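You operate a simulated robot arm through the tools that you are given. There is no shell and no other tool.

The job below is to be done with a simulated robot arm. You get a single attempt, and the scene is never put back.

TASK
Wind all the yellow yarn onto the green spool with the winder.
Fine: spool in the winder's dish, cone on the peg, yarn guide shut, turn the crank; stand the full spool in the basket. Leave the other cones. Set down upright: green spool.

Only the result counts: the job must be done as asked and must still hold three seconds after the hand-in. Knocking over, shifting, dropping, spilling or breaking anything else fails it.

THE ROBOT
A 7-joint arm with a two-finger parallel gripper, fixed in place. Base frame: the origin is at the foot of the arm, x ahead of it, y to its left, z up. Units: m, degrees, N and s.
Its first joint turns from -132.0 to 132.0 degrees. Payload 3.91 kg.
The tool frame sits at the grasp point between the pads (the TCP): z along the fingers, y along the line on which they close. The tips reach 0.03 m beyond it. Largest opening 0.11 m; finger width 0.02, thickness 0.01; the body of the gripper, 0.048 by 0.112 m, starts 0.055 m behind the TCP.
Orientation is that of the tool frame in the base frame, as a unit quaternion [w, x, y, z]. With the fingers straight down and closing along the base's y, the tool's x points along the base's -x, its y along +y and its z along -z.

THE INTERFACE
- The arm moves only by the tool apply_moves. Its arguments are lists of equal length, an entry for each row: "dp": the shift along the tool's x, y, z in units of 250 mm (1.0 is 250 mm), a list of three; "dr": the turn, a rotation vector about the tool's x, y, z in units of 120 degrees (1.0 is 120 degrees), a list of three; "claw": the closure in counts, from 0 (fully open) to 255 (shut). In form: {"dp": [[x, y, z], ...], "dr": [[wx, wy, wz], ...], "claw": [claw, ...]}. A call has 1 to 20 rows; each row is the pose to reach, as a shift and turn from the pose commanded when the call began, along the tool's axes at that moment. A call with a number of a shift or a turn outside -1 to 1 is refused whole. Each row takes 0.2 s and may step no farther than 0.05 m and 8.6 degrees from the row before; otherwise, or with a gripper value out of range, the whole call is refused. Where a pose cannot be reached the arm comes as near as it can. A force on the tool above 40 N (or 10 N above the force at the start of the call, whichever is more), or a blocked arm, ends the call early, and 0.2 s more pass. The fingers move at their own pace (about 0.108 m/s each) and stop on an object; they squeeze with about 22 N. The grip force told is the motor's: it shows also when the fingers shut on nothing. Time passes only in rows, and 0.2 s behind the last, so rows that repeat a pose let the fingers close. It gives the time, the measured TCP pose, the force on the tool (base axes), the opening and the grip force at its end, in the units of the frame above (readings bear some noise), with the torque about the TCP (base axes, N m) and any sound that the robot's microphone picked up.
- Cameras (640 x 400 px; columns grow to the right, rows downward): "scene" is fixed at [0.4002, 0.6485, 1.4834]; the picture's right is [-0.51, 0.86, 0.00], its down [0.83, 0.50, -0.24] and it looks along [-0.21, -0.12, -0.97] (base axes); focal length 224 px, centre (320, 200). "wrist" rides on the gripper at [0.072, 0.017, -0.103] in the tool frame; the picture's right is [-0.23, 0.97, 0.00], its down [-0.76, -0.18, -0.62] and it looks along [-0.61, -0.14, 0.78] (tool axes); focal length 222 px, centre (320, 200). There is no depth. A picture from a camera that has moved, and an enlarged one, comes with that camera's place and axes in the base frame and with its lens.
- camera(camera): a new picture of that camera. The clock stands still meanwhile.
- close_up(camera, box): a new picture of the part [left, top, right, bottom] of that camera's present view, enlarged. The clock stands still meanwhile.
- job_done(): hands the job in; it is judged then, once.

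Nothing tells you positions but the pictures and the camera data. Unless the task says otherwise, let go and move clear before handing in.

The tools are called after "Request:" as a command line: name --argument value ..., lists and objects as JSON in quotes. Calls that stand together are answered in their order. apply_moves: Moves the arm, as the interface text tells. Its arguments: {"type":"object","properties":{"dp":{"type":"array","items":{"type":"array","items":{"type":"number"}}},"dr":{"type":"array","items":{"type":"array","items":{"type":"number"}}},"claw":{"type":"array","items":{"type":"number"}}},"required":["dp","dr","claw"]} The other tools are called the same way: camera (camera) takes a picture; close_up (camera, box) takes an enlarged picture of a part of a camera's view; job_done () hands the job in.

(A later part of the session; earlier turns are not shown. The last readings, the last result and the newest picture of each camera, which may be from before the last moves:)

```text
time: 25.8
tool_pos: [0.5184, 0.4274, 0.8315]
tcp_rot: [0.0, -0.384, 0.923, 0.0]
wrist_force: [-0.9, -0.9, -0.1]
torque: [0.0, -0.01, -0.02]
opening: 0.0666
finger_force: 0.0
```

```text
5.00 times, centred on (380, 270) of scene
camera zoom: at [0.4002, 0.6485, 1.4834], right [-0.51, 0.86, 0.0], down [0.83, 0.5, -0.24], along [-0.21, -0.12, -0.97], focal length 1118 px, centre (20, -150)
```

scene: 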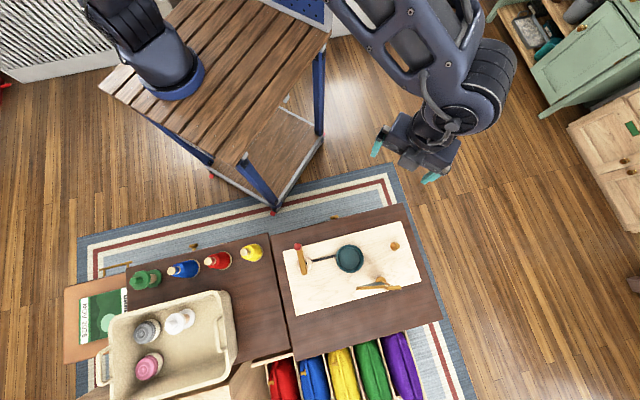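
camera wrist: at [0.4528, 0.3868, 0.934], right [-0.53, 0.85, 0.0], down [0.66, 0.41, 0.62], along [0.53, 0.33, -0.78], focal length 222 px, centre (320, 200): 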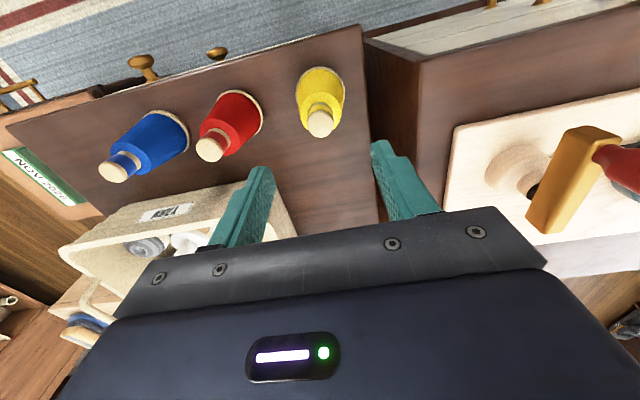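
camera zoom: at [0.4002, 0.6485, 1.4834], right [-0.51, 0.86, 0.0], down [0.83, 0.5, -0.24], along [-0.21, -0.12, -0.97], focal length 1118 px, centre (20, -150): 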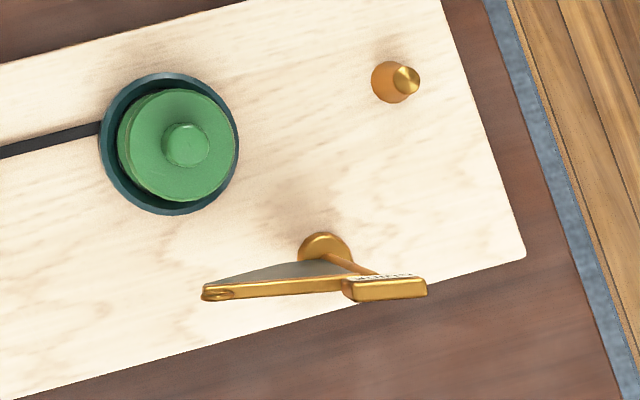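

The cone's stem is right under the TCP (within 2 mm), its top at ~0.722 and the yarn top at ~0.70. I'll descend to TCP z≈0.732 and grip the stem.

Request:
apply_moves --dp '[[0.001, 0.004, 0.13], [0.002, 0.006, 0.28], [0.002, 0.006, 0.36], [0.002, 0.006, 0.398], [0.002, 0.006, 0.398], [0.002, 0.006, 0.398], [0.002, 0.006, 0.398], [0.002, 0.006, 0.398]]' --dr '[[0, 0, 0], [0, 0, 0], [0, 0, 0], [0, 0, 0], [0, 0, 0], [0, 0, 0], [0, 0, 0], [0, 0, 0]]' --claw '[100, 100, 100, 100, 100, 255, 255, 255]'

Request:
close_up --camera "wrist" --box '[240, 60, 400, 220]'

```text
time: 27.6
tool_pos: [0.5142, 0.4273, 0.7314]
tcp_rot: [0.0, -0.382, 0.924, 0.001]
wrist_force: [-0.1, -0.8, 0.1]
torque: [-0.02, -0.03, 0.04]
opening: 0.0247
finger_force: 22.1
```

```text
2.50 times, centred on (320, 140) of wrist
camera zoom: at [0.4497, 0.3877, 0.8356], right [-0.53, 0.85, 0.0], down [0.66, 0.41, 0.62], along [0.53, 0.33, -0.78], focal length 555 px, centre (320, 350)
```

zoom: 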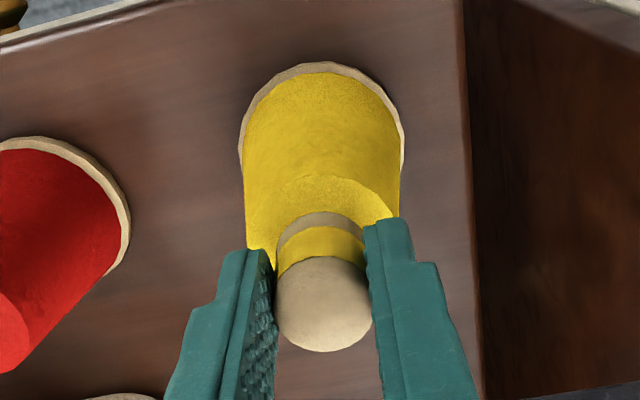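

The stem is gripped firmly. I'll lift straight up well above everything, then carry it toward the peg.

Request:
apply_moves --dp '[[0, 0, -0.1], [0, 0, -0.28], [0, 0, -0.46], [0, 0, -0.64], [0, 0, -0.82], [0, 0, -1.0]]' --dr '[[0, 0, 0], [0, 0, 0], [0, 0, 0], [0, 0, 0], [0, 0, 0], [0, 0, 0]]' --claw '[255, 255, 255, 255, 255, 255]'

Request:
apply_moves --dp '[[0, 0, -0.15], [0, 0, -0.25], [-0.05, 0.16, -0.25], [-0.1, 0.33, -0.25], [-0.15, 0.5, -0.25], [-0.2, 0.67, -0.25], [-0.2, 0.84, -0.25], [-0.2, 0.96, -0.25]]' --dr '[[0, 0, 0], [0, 0, 0], [0, 0, 0], [0, 0, 0], [0, 0, 0], [0, 0, 0], [0, 0, 0], [0, 0, 0]]' --claw '[255, 255, 255, 255, 255, 255, 255, 255]'

Request:
camera --camera "wrist"

```text
time: 29.0
tool_pos: [0.5161, 0.4308, 0.9794]
tcp_rot: [-0.001, -0.383, 0.924, 0.0]
wrist_force: [1.5, -0.3, -1.5]
torque: [0.02, 0.05, 0.02]
opening: 0.0247
finger_force: 22.2
```

```text
time: 30.8
tool_pos: [0.3788, 0.6328, 1.0419]
tcp_rot: [0.0, -0.383, 0.924, 0.0]
wrist_force: [0.3, -0.3, -1.1]
torque: [0.03, 0.0, 0.01]
opening: 0.025
finger_force: 22.4
```

```text
taken
camera wrist: at [0.3139, 0.5928, 1.1464], right [-0.53, 0.85, 0.0], down [0.66, 0.41, 0.62], along [0.53, 0.33, -0.78], focal length 222 px, centre (320, 200)
```

wrist: 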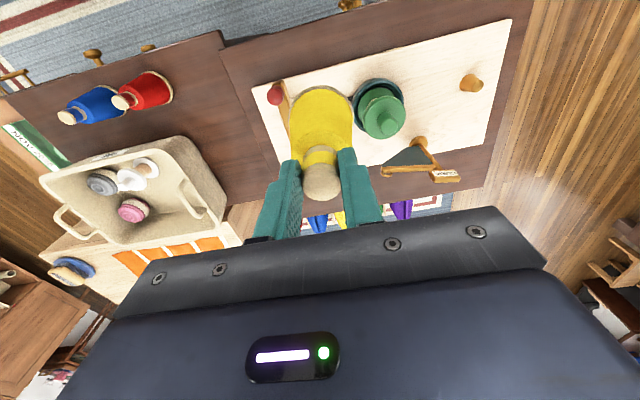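

Request:
apply_moves --dp '[[-0.038, 0.16, 0], [-0.076, 0.32, 0], [-0.114, 0.48, 0], [-0.152, 0.64, 0], [-0.19, 0.8, 0], [-0.229, 0.958, 0], [-0.229, 0.958, 0]]' --dr '[[0, 0, 0], [0, 0, 0], [0, 0, 0], [0, 0, 0], [0, 0, 0], [0, 0, 0], [0, 0, 0]]' --claw '[255, 255, 255, 255, 255, 255, 255]'

Request:
camera --camera "wrist"

Request:
close_up --camera "wrist" --box '[250, 40, 390, 180]'

Request:
camera --camera "scene"

```text
time: 32.4
tool_pos: [0.2517, 0.8434, 1.043]
tcp_rot: [0.0, -0.383, 0.924, 0.0]
wrist_force: [0.8, -0.3, -2.0]
torque: [-0.02, 0.01, 0.0]
opening: 0.0251
finger_force: 22.2
```

```text
taken
camera wrist: at [0.1863, 0.8023, 1.1465], right [-0.53, 0.85, 0.0], down [0.66, 0.41, 0.62], along [0.53, 0.33, -0.78], focal length 222 px, centre (320, 200)
```

wrist: 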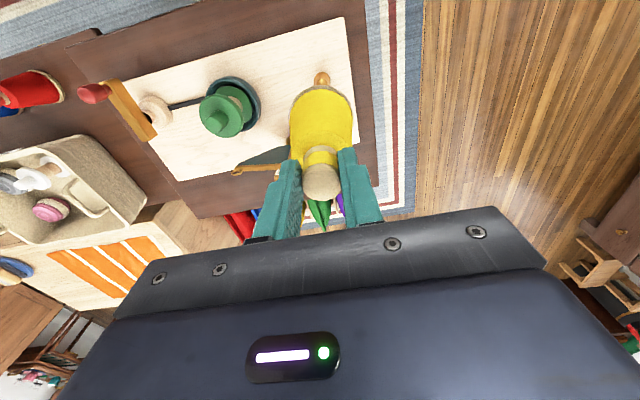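

```text
2.86 times, centred on (320, 110) of wrist
camera zoom: at [0.1863, 0.8023, 1.1465], right [-0.53, 0.85, 0.0], down [0.66, 0.41, 0.62], along [0.53, 0.33, -0.78], focal length 635 px, centre (320, 457)
```

zoom: 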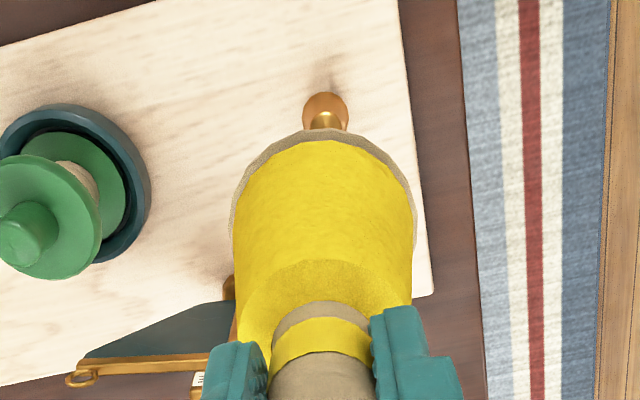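

```text
taken
```

scene: 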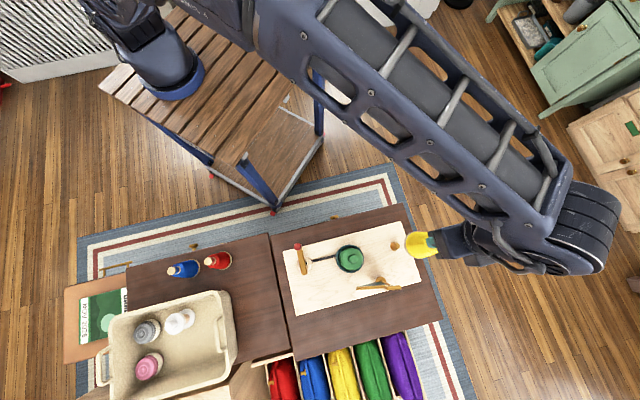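

The cone hovers close above the peg; the peg is about 3 mm toward the robot and 2.5 mm to the left of the cone's axis. I'll correct and descend to just above the peg top, then re-measure.

Request:
apply_moves --dp '[[0.009, 0.0125, 0.12], [0.009, 0.0125, 0.24], [0.009, 0.0125, 0.36], [0.009, 0.0125, 0.45], [0.009, 0.0125, 0.45]]' --dr '[[0, 0, 0], [0, 0, 0], [0, 0, 0], [0, 0, 0], [0, 0, 0]]' --claw '[255, 255, 255, 255, 255]'

Request:
close_up --camera "wrist" --box '[240, 50, 400, 150]'

Request:
close_up --camera "scene" --box '[360, 210, 460, 280]'

```text
time: 33.6
tool_pos: [0.2482, 0.8444, 0.9308]
tcp_rot: [0.0, -0.382, 0.924, 0.0]
wrist_force: [0.4, -1.4, -0.5]
torque: [0.03, 0.04, -0.01]
opening: 0.0248
finger_force: 21.6
```

```text
4.00 times, centred on (320, 100) of wrist
camera zoom: at [0.1835, 0.8044, 1.034], right [-0.53, 0.85, 0.0], down [0.66, 0.41, 0.62], along [0.53, 0.33, -0.78], focal length 888 px, centre (320, 600)
```

zoom: 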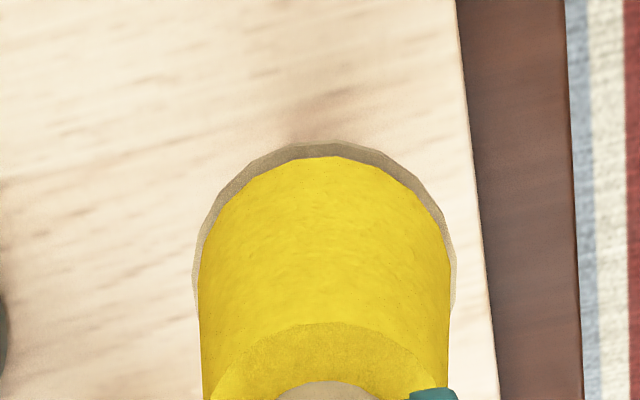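

```text
5.71 times, centred on (410, 245) of scene
camera zoom: at [0.4002, 0.6485, 1.4834], right [-0.51, 0.86, 0.0], down [0.83, 0.5, -0.24], along [-0.21, -0.12, -0.97], focal length 1278 px, centre (-194, -57)
```

zoom: 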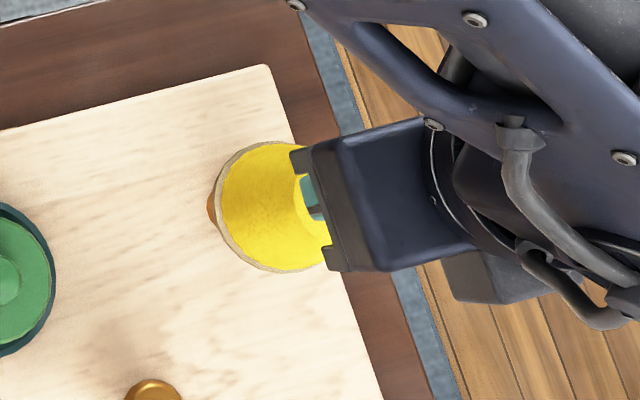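

Scene and wrist views agree the cone should go about 2.5 mm further toward the robot. I'll correct and lower it past the peg top while watching the force.

Request:
apply_moves --dp '[[0.01, 0.0025, 0.0], [0.01, 0.0025, 0.06], [0.01, 0.0025, 0.12], [0.01, 0.0025, 0.18], [0.01, 0.0025, 0.18]]' --dr '[[0, 0, 0], [0, 0, 0], [0, 0, 0], [0, 0, 0], [0, 0, 0]]' --claw '[255, 255, 255, 255, 255]'

Request:
close_up --camera "scene" --box '[360, 210, 460, 280]'

```text
time: 34.8
tool_pos: [0.2461, 0.8428, 0.8846]
tcp_rot: [0.0, -0.383, 0.924, -0.001]
wrist_force: [0.3, -0.1, -1.3]
torque: [-0.03, -0.03, 0.02]
opening: 0.0247
finger_force: 21.9
```

```text
5.71 times, centred on (410, 245) of scene
camera zoom: at [0.4002, 0.6485, 1.4834], right [-0.51, 0.86, 0.0], down [0.83, 0.5, -0.24], along [-0.21, -0.12, -0.97], focal length 1278 px, centre (-194, -57)
```

zoom: 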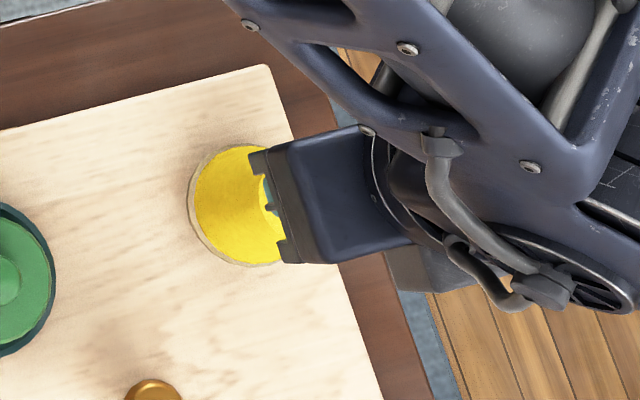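

No contact force with the base already below the peg top, so the peg has entered the hole. I'll continue down to seat it.

Request:
apply_moves --dp '[[0, 0, 0.03], [0, 0, 0.05], [0, 0, 0.065], [0, 0, 0.08], [0, 0, 0.08]]' --dr '[[0, 0, 0], [0, 0, 0], [0, 0, 0], [0, 0, 0], [0, 0, 0]]' --claw '[255, 255, 255, 255, 255]'

Request:
close_up --camera "scene" --box '[360, 210, 460, 280]'

Request:
close_up --camera "wrist" --box '[240, 50, 400, 150]'

```text
time: 36.0
tool_pos: [0.2454, 0.8421, 0.8655]
tcp_rot: [0.001, -0.383, 0.924, 0.0]
wrist_force: [0.4, -0.1, -1.7]
torque: [-0.01, -0.01, 0.04]
opening: 0.0247
finger_force: 22.1
```

```text
5.71 times, centred on (410, 245) of scene
camera zoom: at [0.4002, 0.6485, 1.4834], right [-0.51, 0.86, 0.0], down [0.83, 0.5, -0.24], along [-0.21, -0.12, -0.97], focal length 1278 px, centre (-194, -57)
```

zoom: 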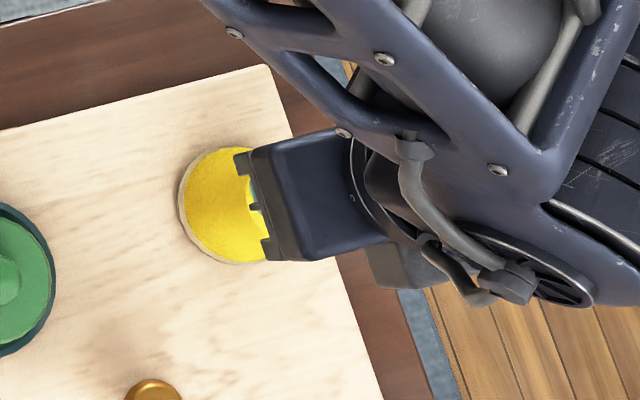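

```text
4.00 times, centred on (320, 100) of wrist
camera zoom: at [0.1804, 0.8026, 0.9686], right [-0.53, 0.85, 0.0], down [0.66, 0.41, 0.62], along [0.53, 0.33, -0.78], focal length 888 px, centre (320, 600)
```

zoom: 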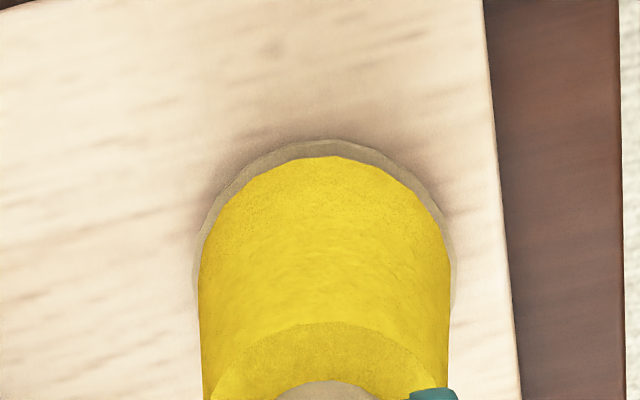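

Still no contact force; the base is nearly on the board. I'll go down in small steps until it touches.

Request:
apply_moves --dp '[[0, 0, 0.008], [0, 0, 0.016], [0, 0, 0.024], [0, 0, 0.024]]' --dr '[[0, 0, 0], [0, 0, 0], [0, 0, 0], [0, 0, 0]]' --claw '[255, 255, 255, 255]'

```text
time: 37.0
tool_pos: [0.2459, 0.8423, 0.8617]
tcp_rot: [0.001, -0.384, 0.924, 0.001]
wrist_force: [1.4, 3.0, 24.8]
torque: [0.01, -0.34, 0.03]
opening: 0.0254
finger_force: 22.6
```

It seated at TCP z≈0.862, exactly as predicted for the board surface. I'll relieve the push, release and rise.

Request:
apply_moves --dp '[[0, 0, -0.014], [0, 0, -0.014], [0, 0, -0.014], [0, 0, -0.014], [0, 0, -0.014]]' --dr '[[0, 0, 0], [0, 0, 0], [0, 0, 0], [0, 0, 0], [0, 0, 0]]' --claw '[255, 200, 150, 110, 110]'

Request:
apply_moves --dp '[[0, 0, -0.08], [0, 0, -0.2], [0, 0, -0.36], [0, 0, -0.5], [0, 0, -0.5]]' --dr '[[0, 0, 0], [0, 0, 0], [0, 0, 0], [0, 0, 0], [0, 0, 0]]' --claw '[110, 110, 110, 110, 110]'

Request:
camera --camera "wrist"

Request:
close_up --camera "scene" --box '[330, 210, 450, 300]'

```text
time: 38.2
tool_pos: [0.2456, 0.8429, 0.8626]
tcp_rot: [0.0, -0.383, 0.924, 0.0]
wrist_force: [-0.1, -0.7, 0.7]
torque: [-0.02, -0.01, 0.0]
opening: 0.0628
finger_force: 0.0
```

```text
time: 39.4
tool_pos: [0.2466, 0.8431, 0.9871]
tcp_rot: [0.0, -0.384, 0.923, 0.0]
wrist_force: [-0.1, 0.3, 0.0]
torque: [0.02, -0.02, 0.0]
opening: 0.0627
finger_force: 0.2
```

```text
taken
camera wrist: at [0.1815, 0.8037, 1.0897], right [-0.53, 0.85, 0.0], down [0.66, 0.41, 0.62], along [0.53, 0.33, -0.78], focal length 222 px, centre (320, 200)
```

wrist: 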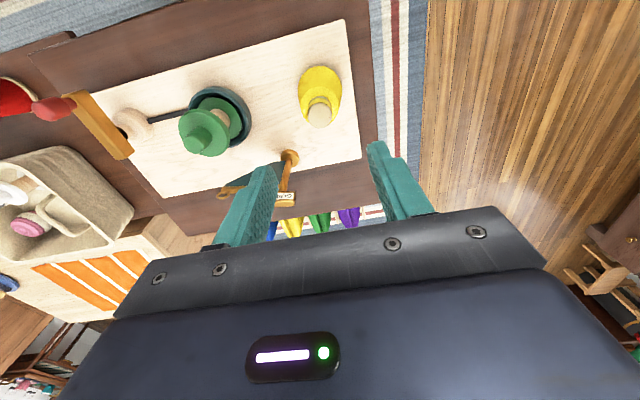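

```text
4.44 times, centred on (390, 255) of scene
camera zoom: at [0.4002, 0.6485, 1.4834], right [-0.51, 0.86, 0.0], down [0.83, 0.5, -0.24], along [-0.21, -0.12, -0.97], focal length 994 px, centre (9, -44)
```

zoom: 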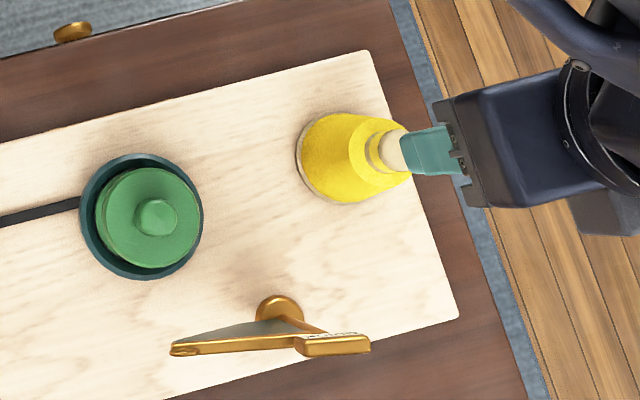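

The cone stands on the peg. Now the guide: I'll zoom in on it from here to understand its handle.

Request:
close_up --camera "wrist" --box '[210, 140, 310, 215]'

Request:
close_up --camera "scene" --box '[350, 265, 410, 300]'

```text
5.33 times, centred on (260, 178) of wrist
camera zoom: at [0.1815, 0.8037, 1.0897], right [-0.53, 0.85, 0.0], down [0.66, 0.41, 0.62], along [0.53, 0.33, -0.78], focal length 1185 px, centre (640, 320)
```

zoom: 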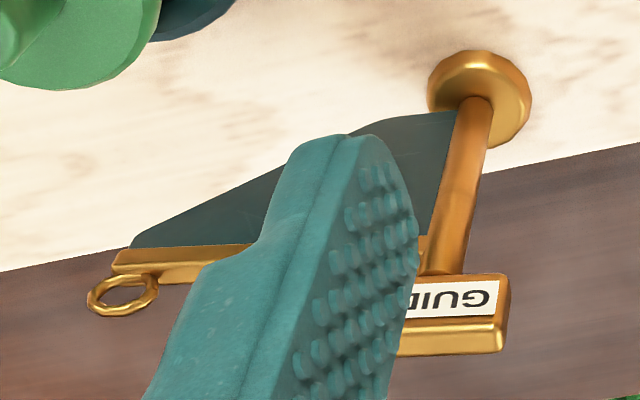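

```text
10.67 times, centred on (380, 282) of scene
camera zoom: at [0.4002, 0.6485, 1.4834], right [-0.51, 0.86, 0.0], down [0.83, 0.5, -0.24], along [-0.21, -0.12, -0.97], focal length 2386 px, centre (-320, -680)
```

zoom: 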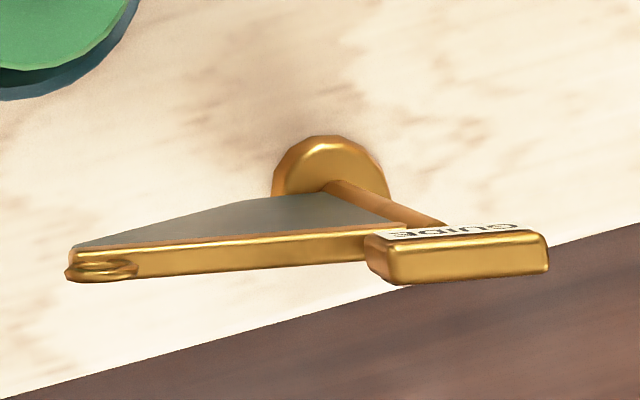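

The guide is a T-handle on the post top (axis ≈ R 0.8655, L 0.344 in table axes) parallel to the arm with the eyelet. I'll hover above it with the jaw turned ~80° so the fingers can straddle the handle's long sides.

Request:
apply_moves --dp '[[-0.038, -0.031, 0.0], [-0.076, -0.062, 0.0], [-0.114, -0.093, 0.0], [-0.152, -0.124, 0.0], [-0.19, -0.155, 0.0], [-0.228, -0.186, 0.0], [-0.266, -0.216, 0.0], [-0.304, -0.247, 0.0], [-0.342, -0.278, 0.02], [-0.38, -0.309, 0.048], [-0.38, -0.309, 0.048]]' --dr '[[0, 0, -0.067], [0, 0, -0.134], [0, 0, -0.202], [0, 0, -0.269], [0, 0, -0.336], [0, 0, -0.403], [0, 0, -0.47], [0, 0, -0.538], [0, 0, -0.605], [0, 0, -0.672], [0, 0, -0.672]]' --claw '[110, 110, 110, 110, 110, 110, 110, 110, 110, 110, 110]'

Request:
camera --camera "wrist"

Request:
close_up --camera "wrist" --box '[240, 40, 400, 200]'

Request:
camera --camera "scene"

```text
time: 41.8
tool_pos: [0.3659, 0.8549, 0.9753]
tcp_rot: [0.0, 0.89, -0.456, 0.0]
wrist_force: [0.0, -0.4, 0.1]
torque: [0.02, -0.02, 0.01]
opening: 0.0626
finger_force: 0.2
```

```text
taken
camera wrist: at [0.3935, 0.7859, 1.0785], right [-0.92, -0.39, 0.0], down [-0.3, 0.72, 0.62], along [-0.24, 0.58, -0.78], focal length 222 px, centre (320, 200)
```

wrist: 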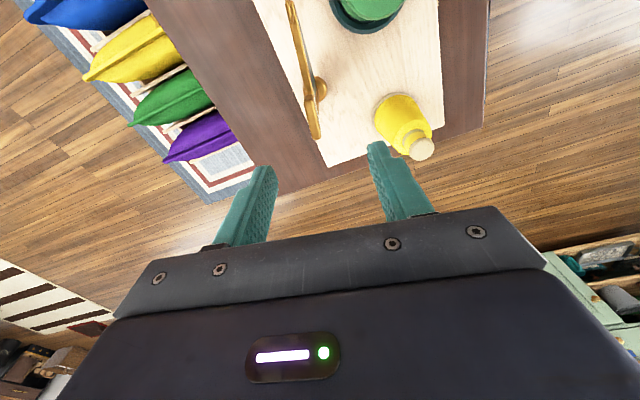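

```text
2.50 times, centred on (320, 120) of wrist
camera zoom: at [0.3935, 0.7859, 1.0785], right [-0.92, -0.39, 0.0], down [-0.3, 0.72, 0.62], along [-0.24, 0.58, -0.78], focal length 555 px, centre (320, 400)
```

zoom: 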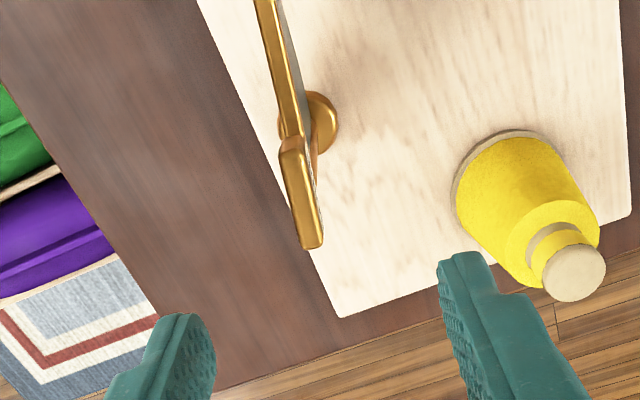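

```text
taken
```

scene: 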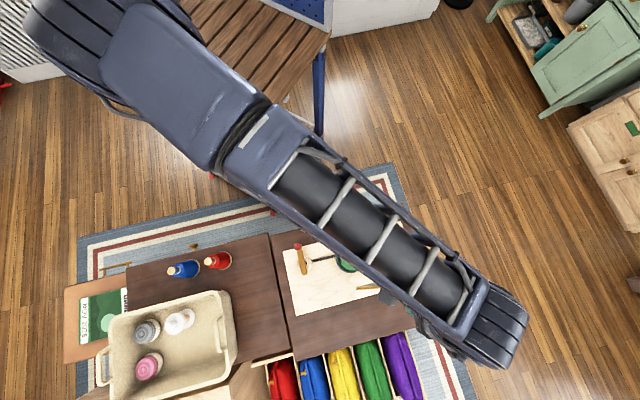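

The jaw is aligned with the handle's sides; the handle is ~7 mm off in the closing direction. I'll correct and descend partway to check again.

Request:
apply_moves --dp '[[0.001, -0.015, 0.08], [0.001, -0.029, 0.16], [0.001, -0.029, 0.24], [0.001, -0.029, 0.28], [0.001, -0.029, 0.28]]' --dr '[[0, 0, 0], [0, 0, 0], [0, 0, 0], [0, 0, 0], [0, 0, 0]]' --claw '[110, 110, 110, 110, 110]'

Request:
close_up --camera "wrist" --box '[220, 60, 420, 220]'

```text
time: 43.0
tool_pos: [0.3736, 0.8584, 0.9054]
tcp_rot: [0.0, 0.89, -0.457, 0.0]
wrist_force: [-0.3, 0.4, -0.1]
torque: [0.0, 0.0, 0.01]
opening: 0.0626
finger_force: 0.0
```

```text
2.50 times, centred on (320, 140) of wrist
camera zoom: at [0.3998, 0.7896, 1.0091], right [-0.92, -0.38, 0.0], down [-0.3, 0.72, 0.62], along [-0.24, 0.58, -0.78], focal length 555 px, centre (320, 350)
```

zoom: 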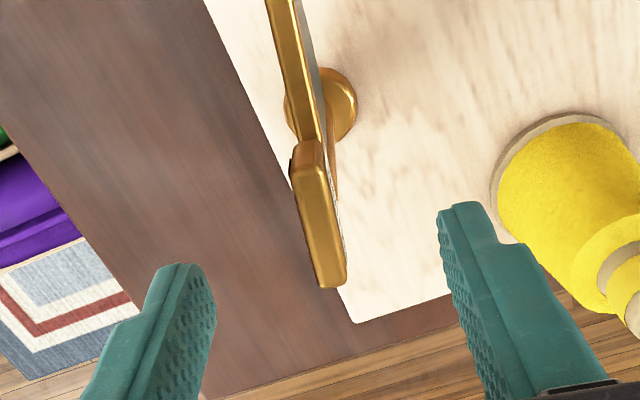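

The handle is now centred between the fingers and its centre coincides with the post axis. I'll nudge 2.5 mm, descend to straddle it and close.

Request:
apply_moves --dp '[[0.009, 0.004, 0.05], [0.009, 0.004, 0.1], [0.009, 0.004, 0.15], [0.009, 0.004, 0.15], [0.009, 0.004, 0.15], [0.009, 0.004, 0.15], [0.009, 0.004, 0.15]]' --dr '[[0, 0, 0], [0, 0, 0], [0, 0, 0], [0, 0, 0], [0, 0, 0], [0, 0, 0], [0, 0, 0]]' --claw '[110, 110, 110, 180, 255, 255, 255]'

Request:
close_up --camera "wrist" --box '[220, 60, 420, 220]'

```text
time: 44.6
tool_pos: [0.3744, 0.8578, 0.8681]
tcp_rot: [0.0, 0.89, -0.455, -0.001]
wrist_force: [-2.5, -2.6, -0.2]
torque: [0.11, 0.12, -0.5]
opening: 0.0098
finger_force: 45.4
```

```text
2.50 times, centred on (320, 140) of wrist
camera zoom: at [0.4007, 0.7879, 0.9722], right [-0.92, -0.38, 0.0], down [-0.3, 0.72, 0.62], along [-0.24, 0.58, -0.78], focal length 555 px, centre (320, 350)
```

zoom: 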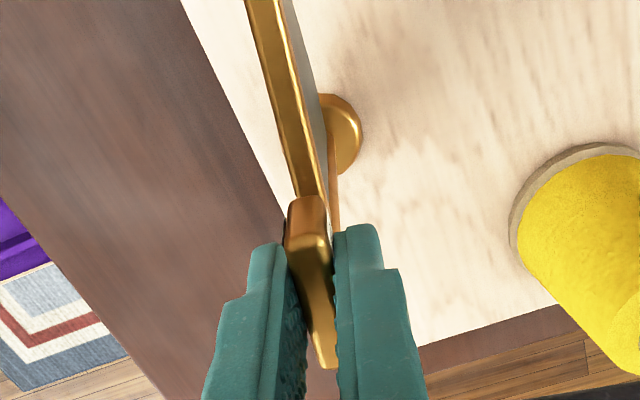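

The handle is gripped. I'll twist clockwise (from above) in stages, first 21°, watching torque.

Request:
apply_moves --dp '[[0, 0, 0], [0, 0, 0], [0, 0, 0], [0, 0, 0]]' --dr '[[0, 0, 0.058], [0, 0, 0.117], [0, 0, 0.175], [0, 0, 0.175]]' --claw '[255, 255, 255, 255]'

Request:
close_up --camera "wrist" --box '[180, 0, 460, 220]'

```text
time: 45.6
tool_pos: [0.3734, 0.8567, 0.8684]
tcp_rot: [0.001, 0.791, -0.612, 0.0]
wrist_force: [-4.7, -6.4, 5.4]
torque: [0.02, 0.14, -0.01]
opening: 0.0098
finger_force: 44.9
```

```text
1.82 times, centred on (320, 110) of wrist
camera zoom: at [0.3735, 0.7819, 0.9722], right [-1.0, -0.03, 0.0], down [-0.02, 0.78, 0.62], along [-0.02, 0.62, -0.78], focal length 404 px, centre (320, 364)
```

zoom: 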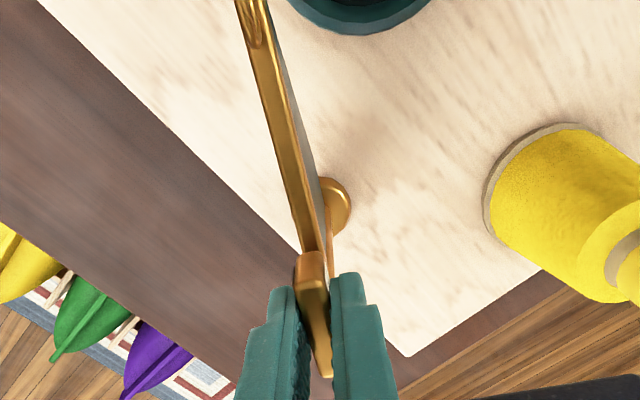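

The guide turns with the gripper. I'll continue another 20°, passing closest to the spool, and look again.

Request:
apply_moves --dp '[[0.002, 0.003, 0], [0.002, 0.003, 0], [0.002, 0.003, 0], [0.002, 0.003, 0]]' --dr '[[0, 0, 0.058], [0, 0, 0.117], [0, 0, 0.17], [0, 0, 0.17]]' --claw '[255, 255, 255, 255]'

Request:
close_up --camera "wrist" --box '[180, 0, 460, 220]'

```text
time: 46.6
tool_pos: [0.3725, 0.8562, 0.8695]
tcp_rot: [0.001, -0.671, 0.742, 0.001]
wrist_force: [-0.2, 21.3, 2.6]
torque: [1.26, -0.14, 0.02]
opening: 0.0098
finger_force: 44.8
```

```text
1.82 times, centred on (320, 110) of wrist
camera zoom: at [0.3468, 0.7856, 0.9721], right [-0.95, 0.32, 0.0], down [0.25, 0.74, 0.62], along [0.2, 0.59, -0.78], focal length 404 px, centre (320, 364)
```

zoom: 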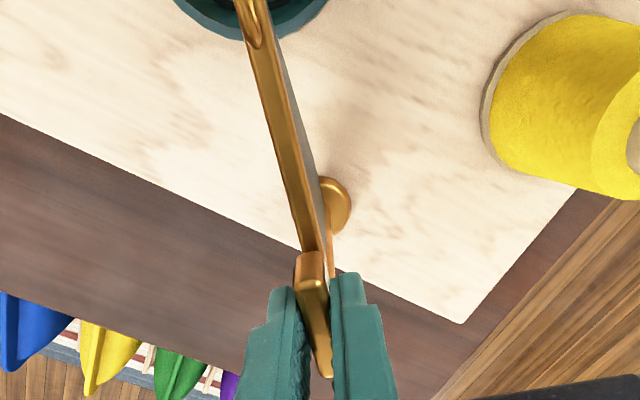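

I feel 21 N at about arm-tip height — the arm tip is touching the spool's flange at closest approach. I'll look at it from the scene camera before going on.

Request:
close_up --camera "scene" --box '[310, 220, 430, 310]'

Request:
close_up --camera "wrist" --box '[240, 0, 360, 60]'

```text
4.44 times, centred on (370, 265) of scene
camera zoom: at [0.4002, 0.6485, 1.4834], right [-0.51, 0.86, 0.0], down [0.83, 0.5, -0.24], along [-0.21, -0.12, -0.97], focal length 994 px, centre (98, -89)
```

zoom: 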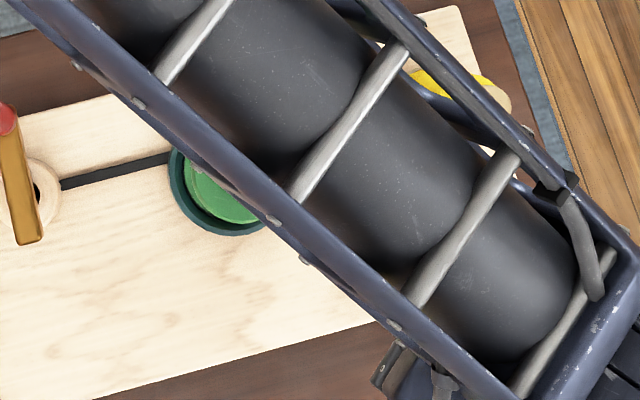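

```text
5.33 times, centred on (300, 30) of wrist
camera zoom: at [0.3468, 0.7856, 0.9721], right [-0.95, 0.32, 0.0], down [0.25, 0.74, 0.62], along [0.2, 0.59, -0.78], focal length 1185 px, centre (427, 1107)
```

zoom: 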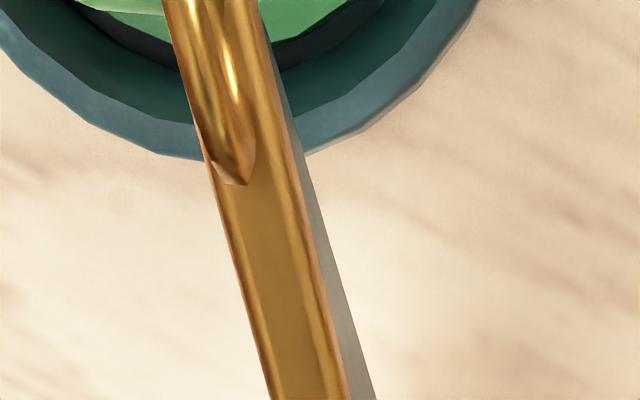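

The spool hasn't visibly moved and there is no twisting torque, so the rotation isn't blocked. I'll advance only 6° and compare the force and the spool's appearance.

Request:
apply_moves --dp '[[0, -0.0, 0], [0, 0, 0]]' --dr '[[0, 0, 0.05], [0, 0, 0.05]]' --claw '[255, 255]'

Request:
close_up --camera "wrist" --box '[180, 0, 460, 220]'

Request:
close_up --camera "scene" --box '[310, 220, 430, 310]'

```text
time: 47.2
tool_pos: [0.3719, 0.8566, 0.8694]
tcp_rot: [0.001, -0.631, 0.776, 0.001]
wrist_force: [1.9, 38.2, 5.7]
torque: [1.05, -0.12, -0.04]
opening: 0.0098
finger_force: 44.8
```

```text
1.82 times, centred on (320, 110) of wrist
camera zoom: at [0.3394, 0.7884, 0.972], right [-0.91, 0.42, 0.0], down [0.33, 0.71, 0.62], along [0.26, 0.57, -0.78], focal length 404 px, centre (320, 364)
```

zoom: 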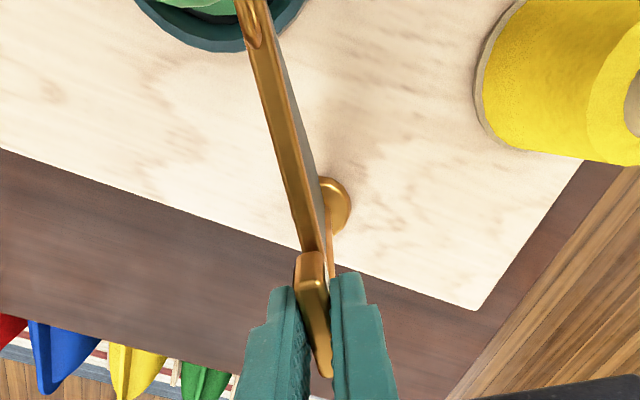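

```text
4.44 times, centred on (370, 265) of scene
camera zoom: at [0.4002, 0.6485, 1.4834], right [-0.51, 0.86, 0.0], down [0.83, 0.5, -0.24], along [-0.21, -0.12, -0.97], focal length 994 px, centre (98, -89)
```

zoom: 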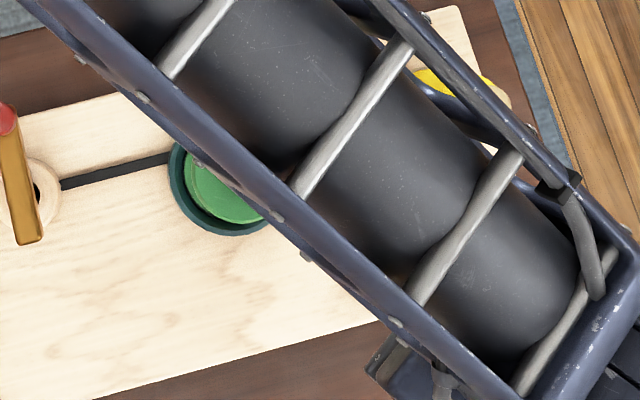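

The force along the arm axis rose to 38 N, so the tool is being loaded against the pivot. I'll relieve it by shifting the tool 4 mm away from the spool along the handle, without rotating.

Request:
apply_moves --dp '[[-0.008, 0.0, 0], [-0.016, 0, 0], [-0.016, 0, 0]]' --dr '[[0, 0, 0], [0, 0, 0], [0, 0, 0]]' --claw '[255, 255, 255]'

Request:
close_up --camera "wrist" --box '[180, 0, 460, 220]'

```text
time: 48.0
tool_pos: [0.3725, 0.8585, 0.8689]
tcp_rot: [-0.001, -0.63, 0.776, -0.001]
wrist_force: [-8.4, -35.7, 16.3]
torque: [-0.79, -0.62, -0.04]
opening: 0.0097
finger_force: 44.8
```

```text
1.82 times, centred on (320, 110) of wrist
camera zoom: at [0.3396, 0.7901, 0.9718], right [-0.91, 0.42, 0.0], down [0.33, 0.71, 0.62], along [0.26, 0.56, -0.78], focal length 404 px, centre (320, 364)
```

zoom: 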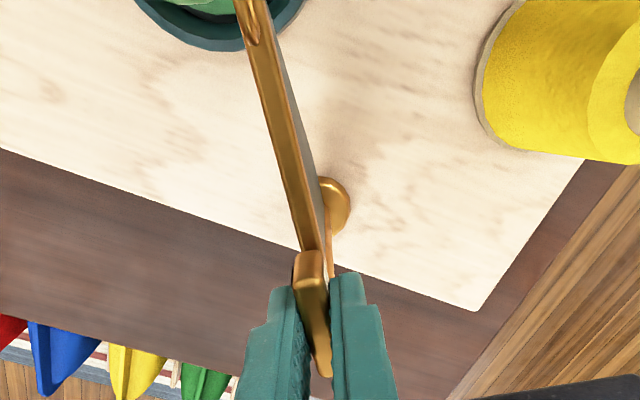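

The force simply flipped sign (stiff contact, ~18 N/mm), so this is just a ~2 mm pivot offset, not spool contact. I'll take back 2 mm and continue rotating with compensation.

Request:
apply_moves --dp '[[0.008, 0, 0], [0.007, 0, 0], [0.006, -0.001, 0], [0.005, -0.001, 0], [0.005, -0.001, 0]]' --dr '[[0, 0, 0], [0, 0, 0.058], [0, 0, 0.117], [0, 0, 0.17], [0, 0, 0.17]]' --claw '[255, 255, 255, 255, 255]'

Request:
close_up --camera "wrist" --box '[180, 0, 460, 220]'

Request:
close_up --camera "scene" --box '[310, 220, 430, 310]'

```text
time: 49.2
tool_pos: [0.3721, 0.8574, 0.8667]
tcp_rot: [-0.001, -0.484, 0.875, -0.001]
wrist_force: [-14.0, -17.0, -3.6]
torque: [0.7, -0.37, 0.0]
opening: 0.0097
finger_force: 44.9
```

```text
1.82 times, centred on (320, 110) of wrist
camera zoom: at [0.3179, 0.8052, 0.9715], right [-0.7, 0.71, 0.0], down [0.56, 0.55, 0.62], along [0.44, 0.44, -0.78], focal length 404 px, centre (320, 364)
```

zoom: 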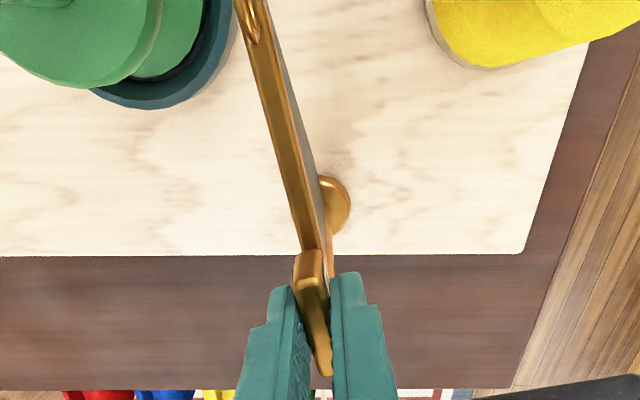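

```text
4.44 times, centred on (370, 265) of scene
camera zoom: at [0.4002, 0.6485, 1.4834], right [-0.51, 0.86, 0.0], down [0.83, 0.5, -0.24], along [-0.21, -0.12, -0.97], focal length 994 px, centre (98, -89)
```

zoom: 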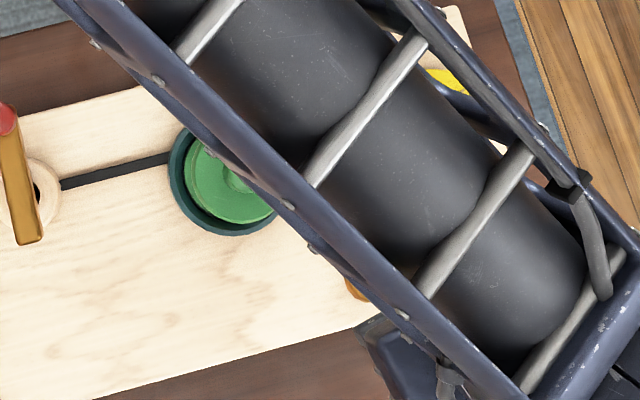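

The arm has passed the spool; about 12° remain to being square with the board. I'll continue in smaller steps, watching for the stop.

Request:
apply_moves --dp '[[0.005, 0, 0], [0.004, 0, 0], [0.004, 0, 0]]' --dr '[[0, 0, 0.0], [0, 0, 0.06], [0, 0, 0.06]]' --claw '[255, 255, 255]'

Request:
apply_moves --dp '[[0, 0, 0], [0, 0, 0]]' --dr '[[0, 0, 0.04], [0, 0, 0.04]]' --claw '[255, 255]'

Request:
close_up --camera "wrist" --box '[180, 0, 460, 220]'

```text
time: 50.0
tool_pos: [0.3719, 0.857, 0.8689]
tcp_rot: [0.0, -0.428, 0.904, 0.0]
wrist_force: [-14.9, -0.5, -13.8]
torque: [0.95, -0.57, 0.01]
opening: 0.0099
finger_force: 45.2
```

```text
time: 50.6
tool_pos: [0.3732, 0.858, 0.8685]
tcp_rot: [0.0, -0.39, 0.921, 0.0]
wrist_force: [-16.3, 7.3, -12.9]
torque: [-0.36, 0.79, 0.01]
opening: 0.01
finger_force: 45.2
```

```text
1.82 times, centred on (320, 110) of wrist
camera zoom: at [0.3081, 0.8174, 0.9715], right [-0.54, 0.84, 0.0], down [0.66, 0.42, 0.62], along [0.52, 0.34, -0.78], focal length 404 px, centre (320, 364)
```

zoom: 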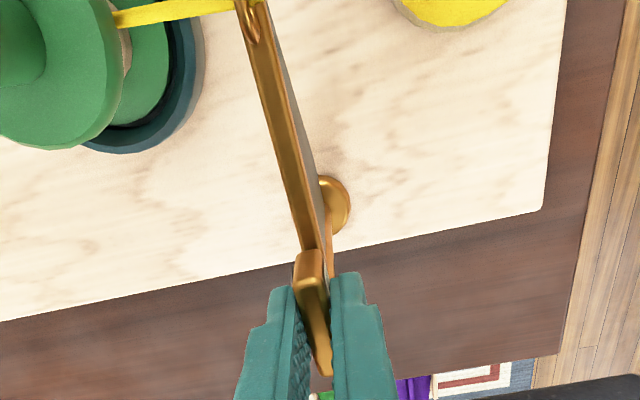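

A yellow yarn strand now runs through the eyelet to the spool — the guide counts as shut. I'll turn ~3° more to find the stop, then release.

Request:
apply_moves --dp '[[0, 0, 0], [0, 0, 0]]' --dr '[[0, 0, 0.025], [0, 0, 0.025]]' --claw '[255, 255]'

```text
time: 51.2
tool_pos: [0.3726, 0.8584, 0.8687]
tcp_rot: [0.0, -0.365, 0.931, 0.0]
wrist_force: [-18.2, 2.1, -14.8]
torque: [0.3, 0.11, 1.01]
opening: 0.0102
finger_force: 45.2
```

The stop is felt (1 Nm). I'll back off slightly, open and lift clear.

Request:
apply_moves --dp '[[0, 0, 0], [0, 0, 0], [0, 0, 0], [0, 0, 0]]' --dr '[[0, 0, -0.012], [0, 0, -0.012], [0, 0, -0.012], [0, 0, -0.012]]' --claw '[220, 160, 110, 110]'

Request:
apply_moves --dp '[[0, 0, -0.1], [0, 0, -0.26], [0, 0, -0.42], [0, 0, -0.5], [0, 0, -0.5]]' --dr '[[0, 0, 0], [0, 0, 0], [0, 0, 0], [0, 0, 0], [0, 0, 0]]' --claw '[110, 110, 110, 110, 110]'

Request:
camera --camera "wrist"

Request:
camera --camera "scene"

```text
time: 52.2
tool_pos: [0.3732, 0.858, 0.8691]
tcp_rot: [0.0, -0.377, 0.926, 0.0]
wrist_force: [0.9, -0.4, -0.6]
torque: [-0.02, 0.02, 0.0]
opening: 0.0626
finger_force: 0.2
```

```text
time: 53.4
tool_pos: [0.3721, 0.8587, 0.9936]
tcp_rot: [0.0, -0.377, 0.926, 0.0]
wrist_force: [-0.5, 0.7, 0.3]
torque: [-0.01, -0.01, 0.03]
opening: 0.0623
finger_force: 0.1
```

```text
taken
camera wrist: at [0.3068, 0.8188, 1.0974], right [-0.52, 0.86, 0.0], down [0.67, 0.41, 0.62], along [0.53, 0.32, -0.78], focal length 222 px, centre (320, 200)
```

wrist: 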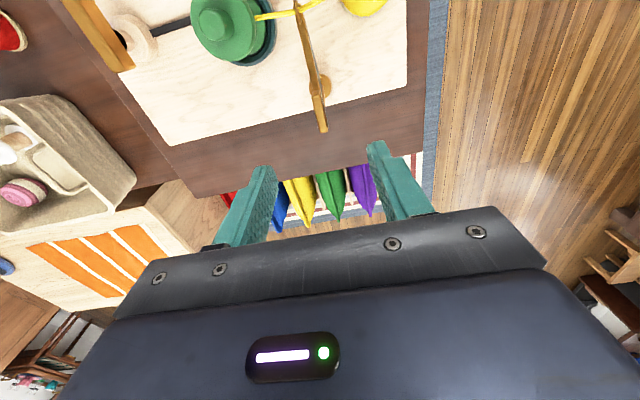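

```text
taken
```

scene: 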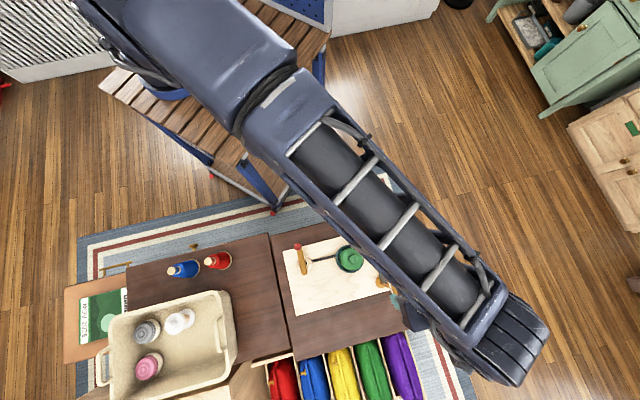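

The guide is shut with the yarn threaded. Next I go to the crank, whose knob is near (0.411, 0.580, 0.827), and take a careful look at its axis.

Request:
apply_moves --dp '[[0.11, -0.15, 0], [0.22, -0.3, 0], [0.33, -0.45, 0], [0.44, -0.6, 0], [0.56, -0.75, 0], [0.68, -0.9, 0], [0.68, -0.9, 0.1], [0.68, -0.9, 0.1]]' --dr '[[0, 0, 0], [0, 0, 0], [0, 0, 0], [0, 0, 0], [0, 0, 0], [0, 0, 0], [0, 0, 0], [0, 0, 0]]' --claw '[110, 110, 110, 110, 110, 110, 110, 110]'

Request:
camera --camera "wrist"

Request:
close_up --camera "wrist" --box '[240, 60, 400, 200]'

Request:
camera --camera "scene"

```text
time: 55.2
tool_pos: [0.4085, 0.5775, 0.9694]
tcp_rot: [0.0, -0.377, 0.926, 0.0]
wrist_force: [0.9, 0.2, -0.2]
torque: [0.02, 0.03, 0.01]
opening: 0.0625
finger_force: 0.1
```

```text
taken
camera wrist: at [0.3436, 0.5382, 1.0718], right [-0.52, 0.86, 0.0], down [0.67, 0.4, 0.62], along [0.53, 0.32, -0.78], focal length 222 px, centre (320, 200)
```

wrist: 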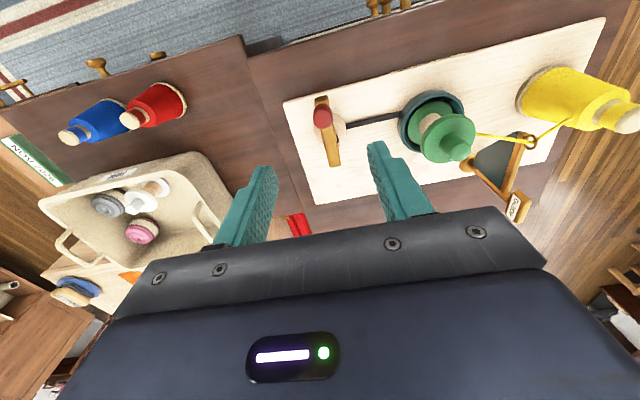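

```text
2.86 times, centred on (320, 130) of wrist
camera zoom: at [0.3436, 0.5382, 1.0718], right [-0.52, 0.86, 0.0], down [0.67, 0.4, 0.62], along [0.53, 0.32, -0.78], focal length 635 px, centre (320, 400)
```

zoom: 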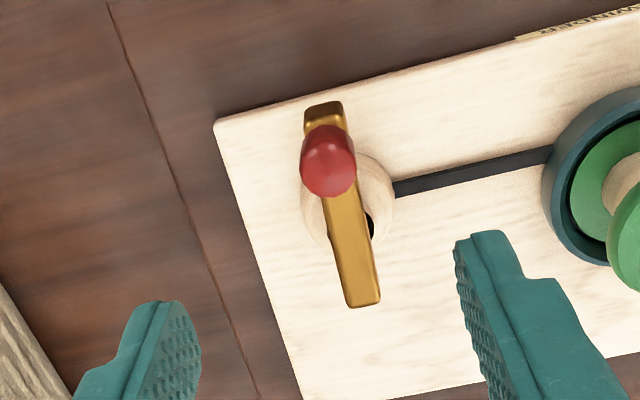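

```text
taken
```

scene: 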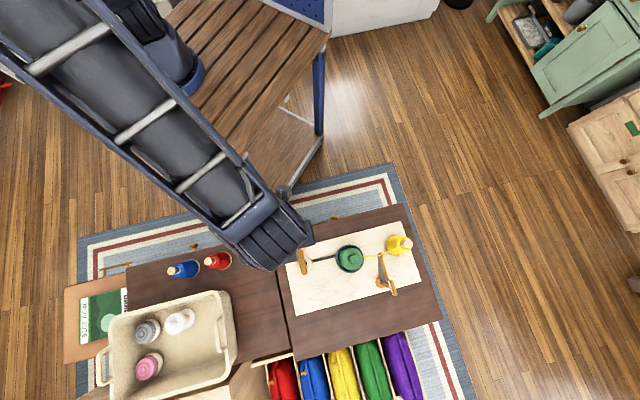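

I have a clear view: knob about 1 cm outward of the TCP, crank axis ≈ (0.447, 0.6185), radius ≈ 0.048. I'll use the closed fingers as a pusher behind the knob, so I lower them on its left side first.

Request:
apply_moves --dp '[[-0.032, 0.06, 0.0], [-0.064, 0.119, 0.1], [-0.064, 0.119, 0.28], [-0.064, 0.119, 0.36], [-0.064, 0.119, 0.36]]' --dr '[[0, 0, 0], [0, 0, 0], [0, 0, 0], [0, 0, 0], [0, 0, 0]]' --claw '[255, 255, 255, 255, 255]'

Request:
close_up --camera "wrist" --box '[220, 40, 420, 210]'

Request:
close_up --camera "scene" --box '[270, 220, 370, 290]'

```text
time: 56.4
tool_pos: [0.3972, 0.6098, 0.8787]
tcp_rot: [0.0, -0.377, 0.926, 0.0]
wrist_force: [0.2, 0.3, -0.2]
torque: [0.01, 0.01, -0.01]
opening: 0.0003
finger_force: 22.0
```

```text
2.35 times, centred on (320, 125) of wrist
camera zoom: at [0.3321, 0.5713, 0.9822], right [-0.52, 0.86, 0.0], down [0.67, 0.41, 0.62], along [0.53, 0.32, -0.78], focal length 523 px, centre (320, 376)
```

zoom: 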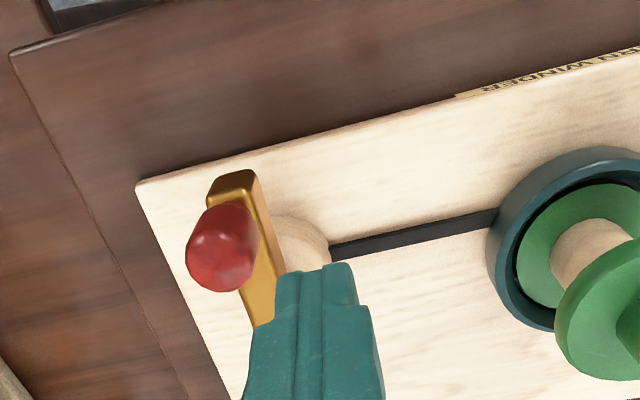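

```text
5.71 times, centred on (320, 255) of scene
camera zoom: at [0.4002, 0.6485, 1.4834], right [-0.51, 0.86, 0.0], down [0.83, 0.5, -0.24], along [-0.21, -0.12, -0.97], focal length 1278 px, centre (320, -114)
```

zoom: 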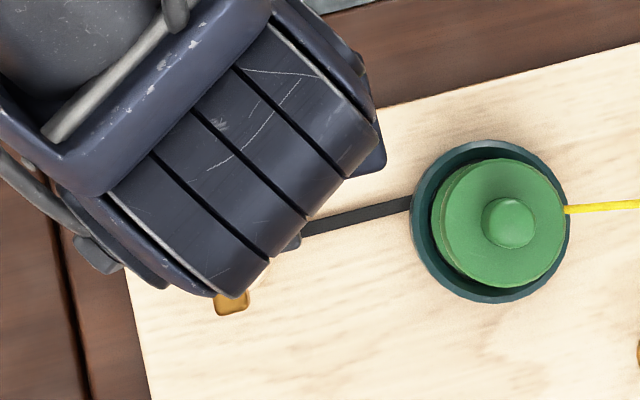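

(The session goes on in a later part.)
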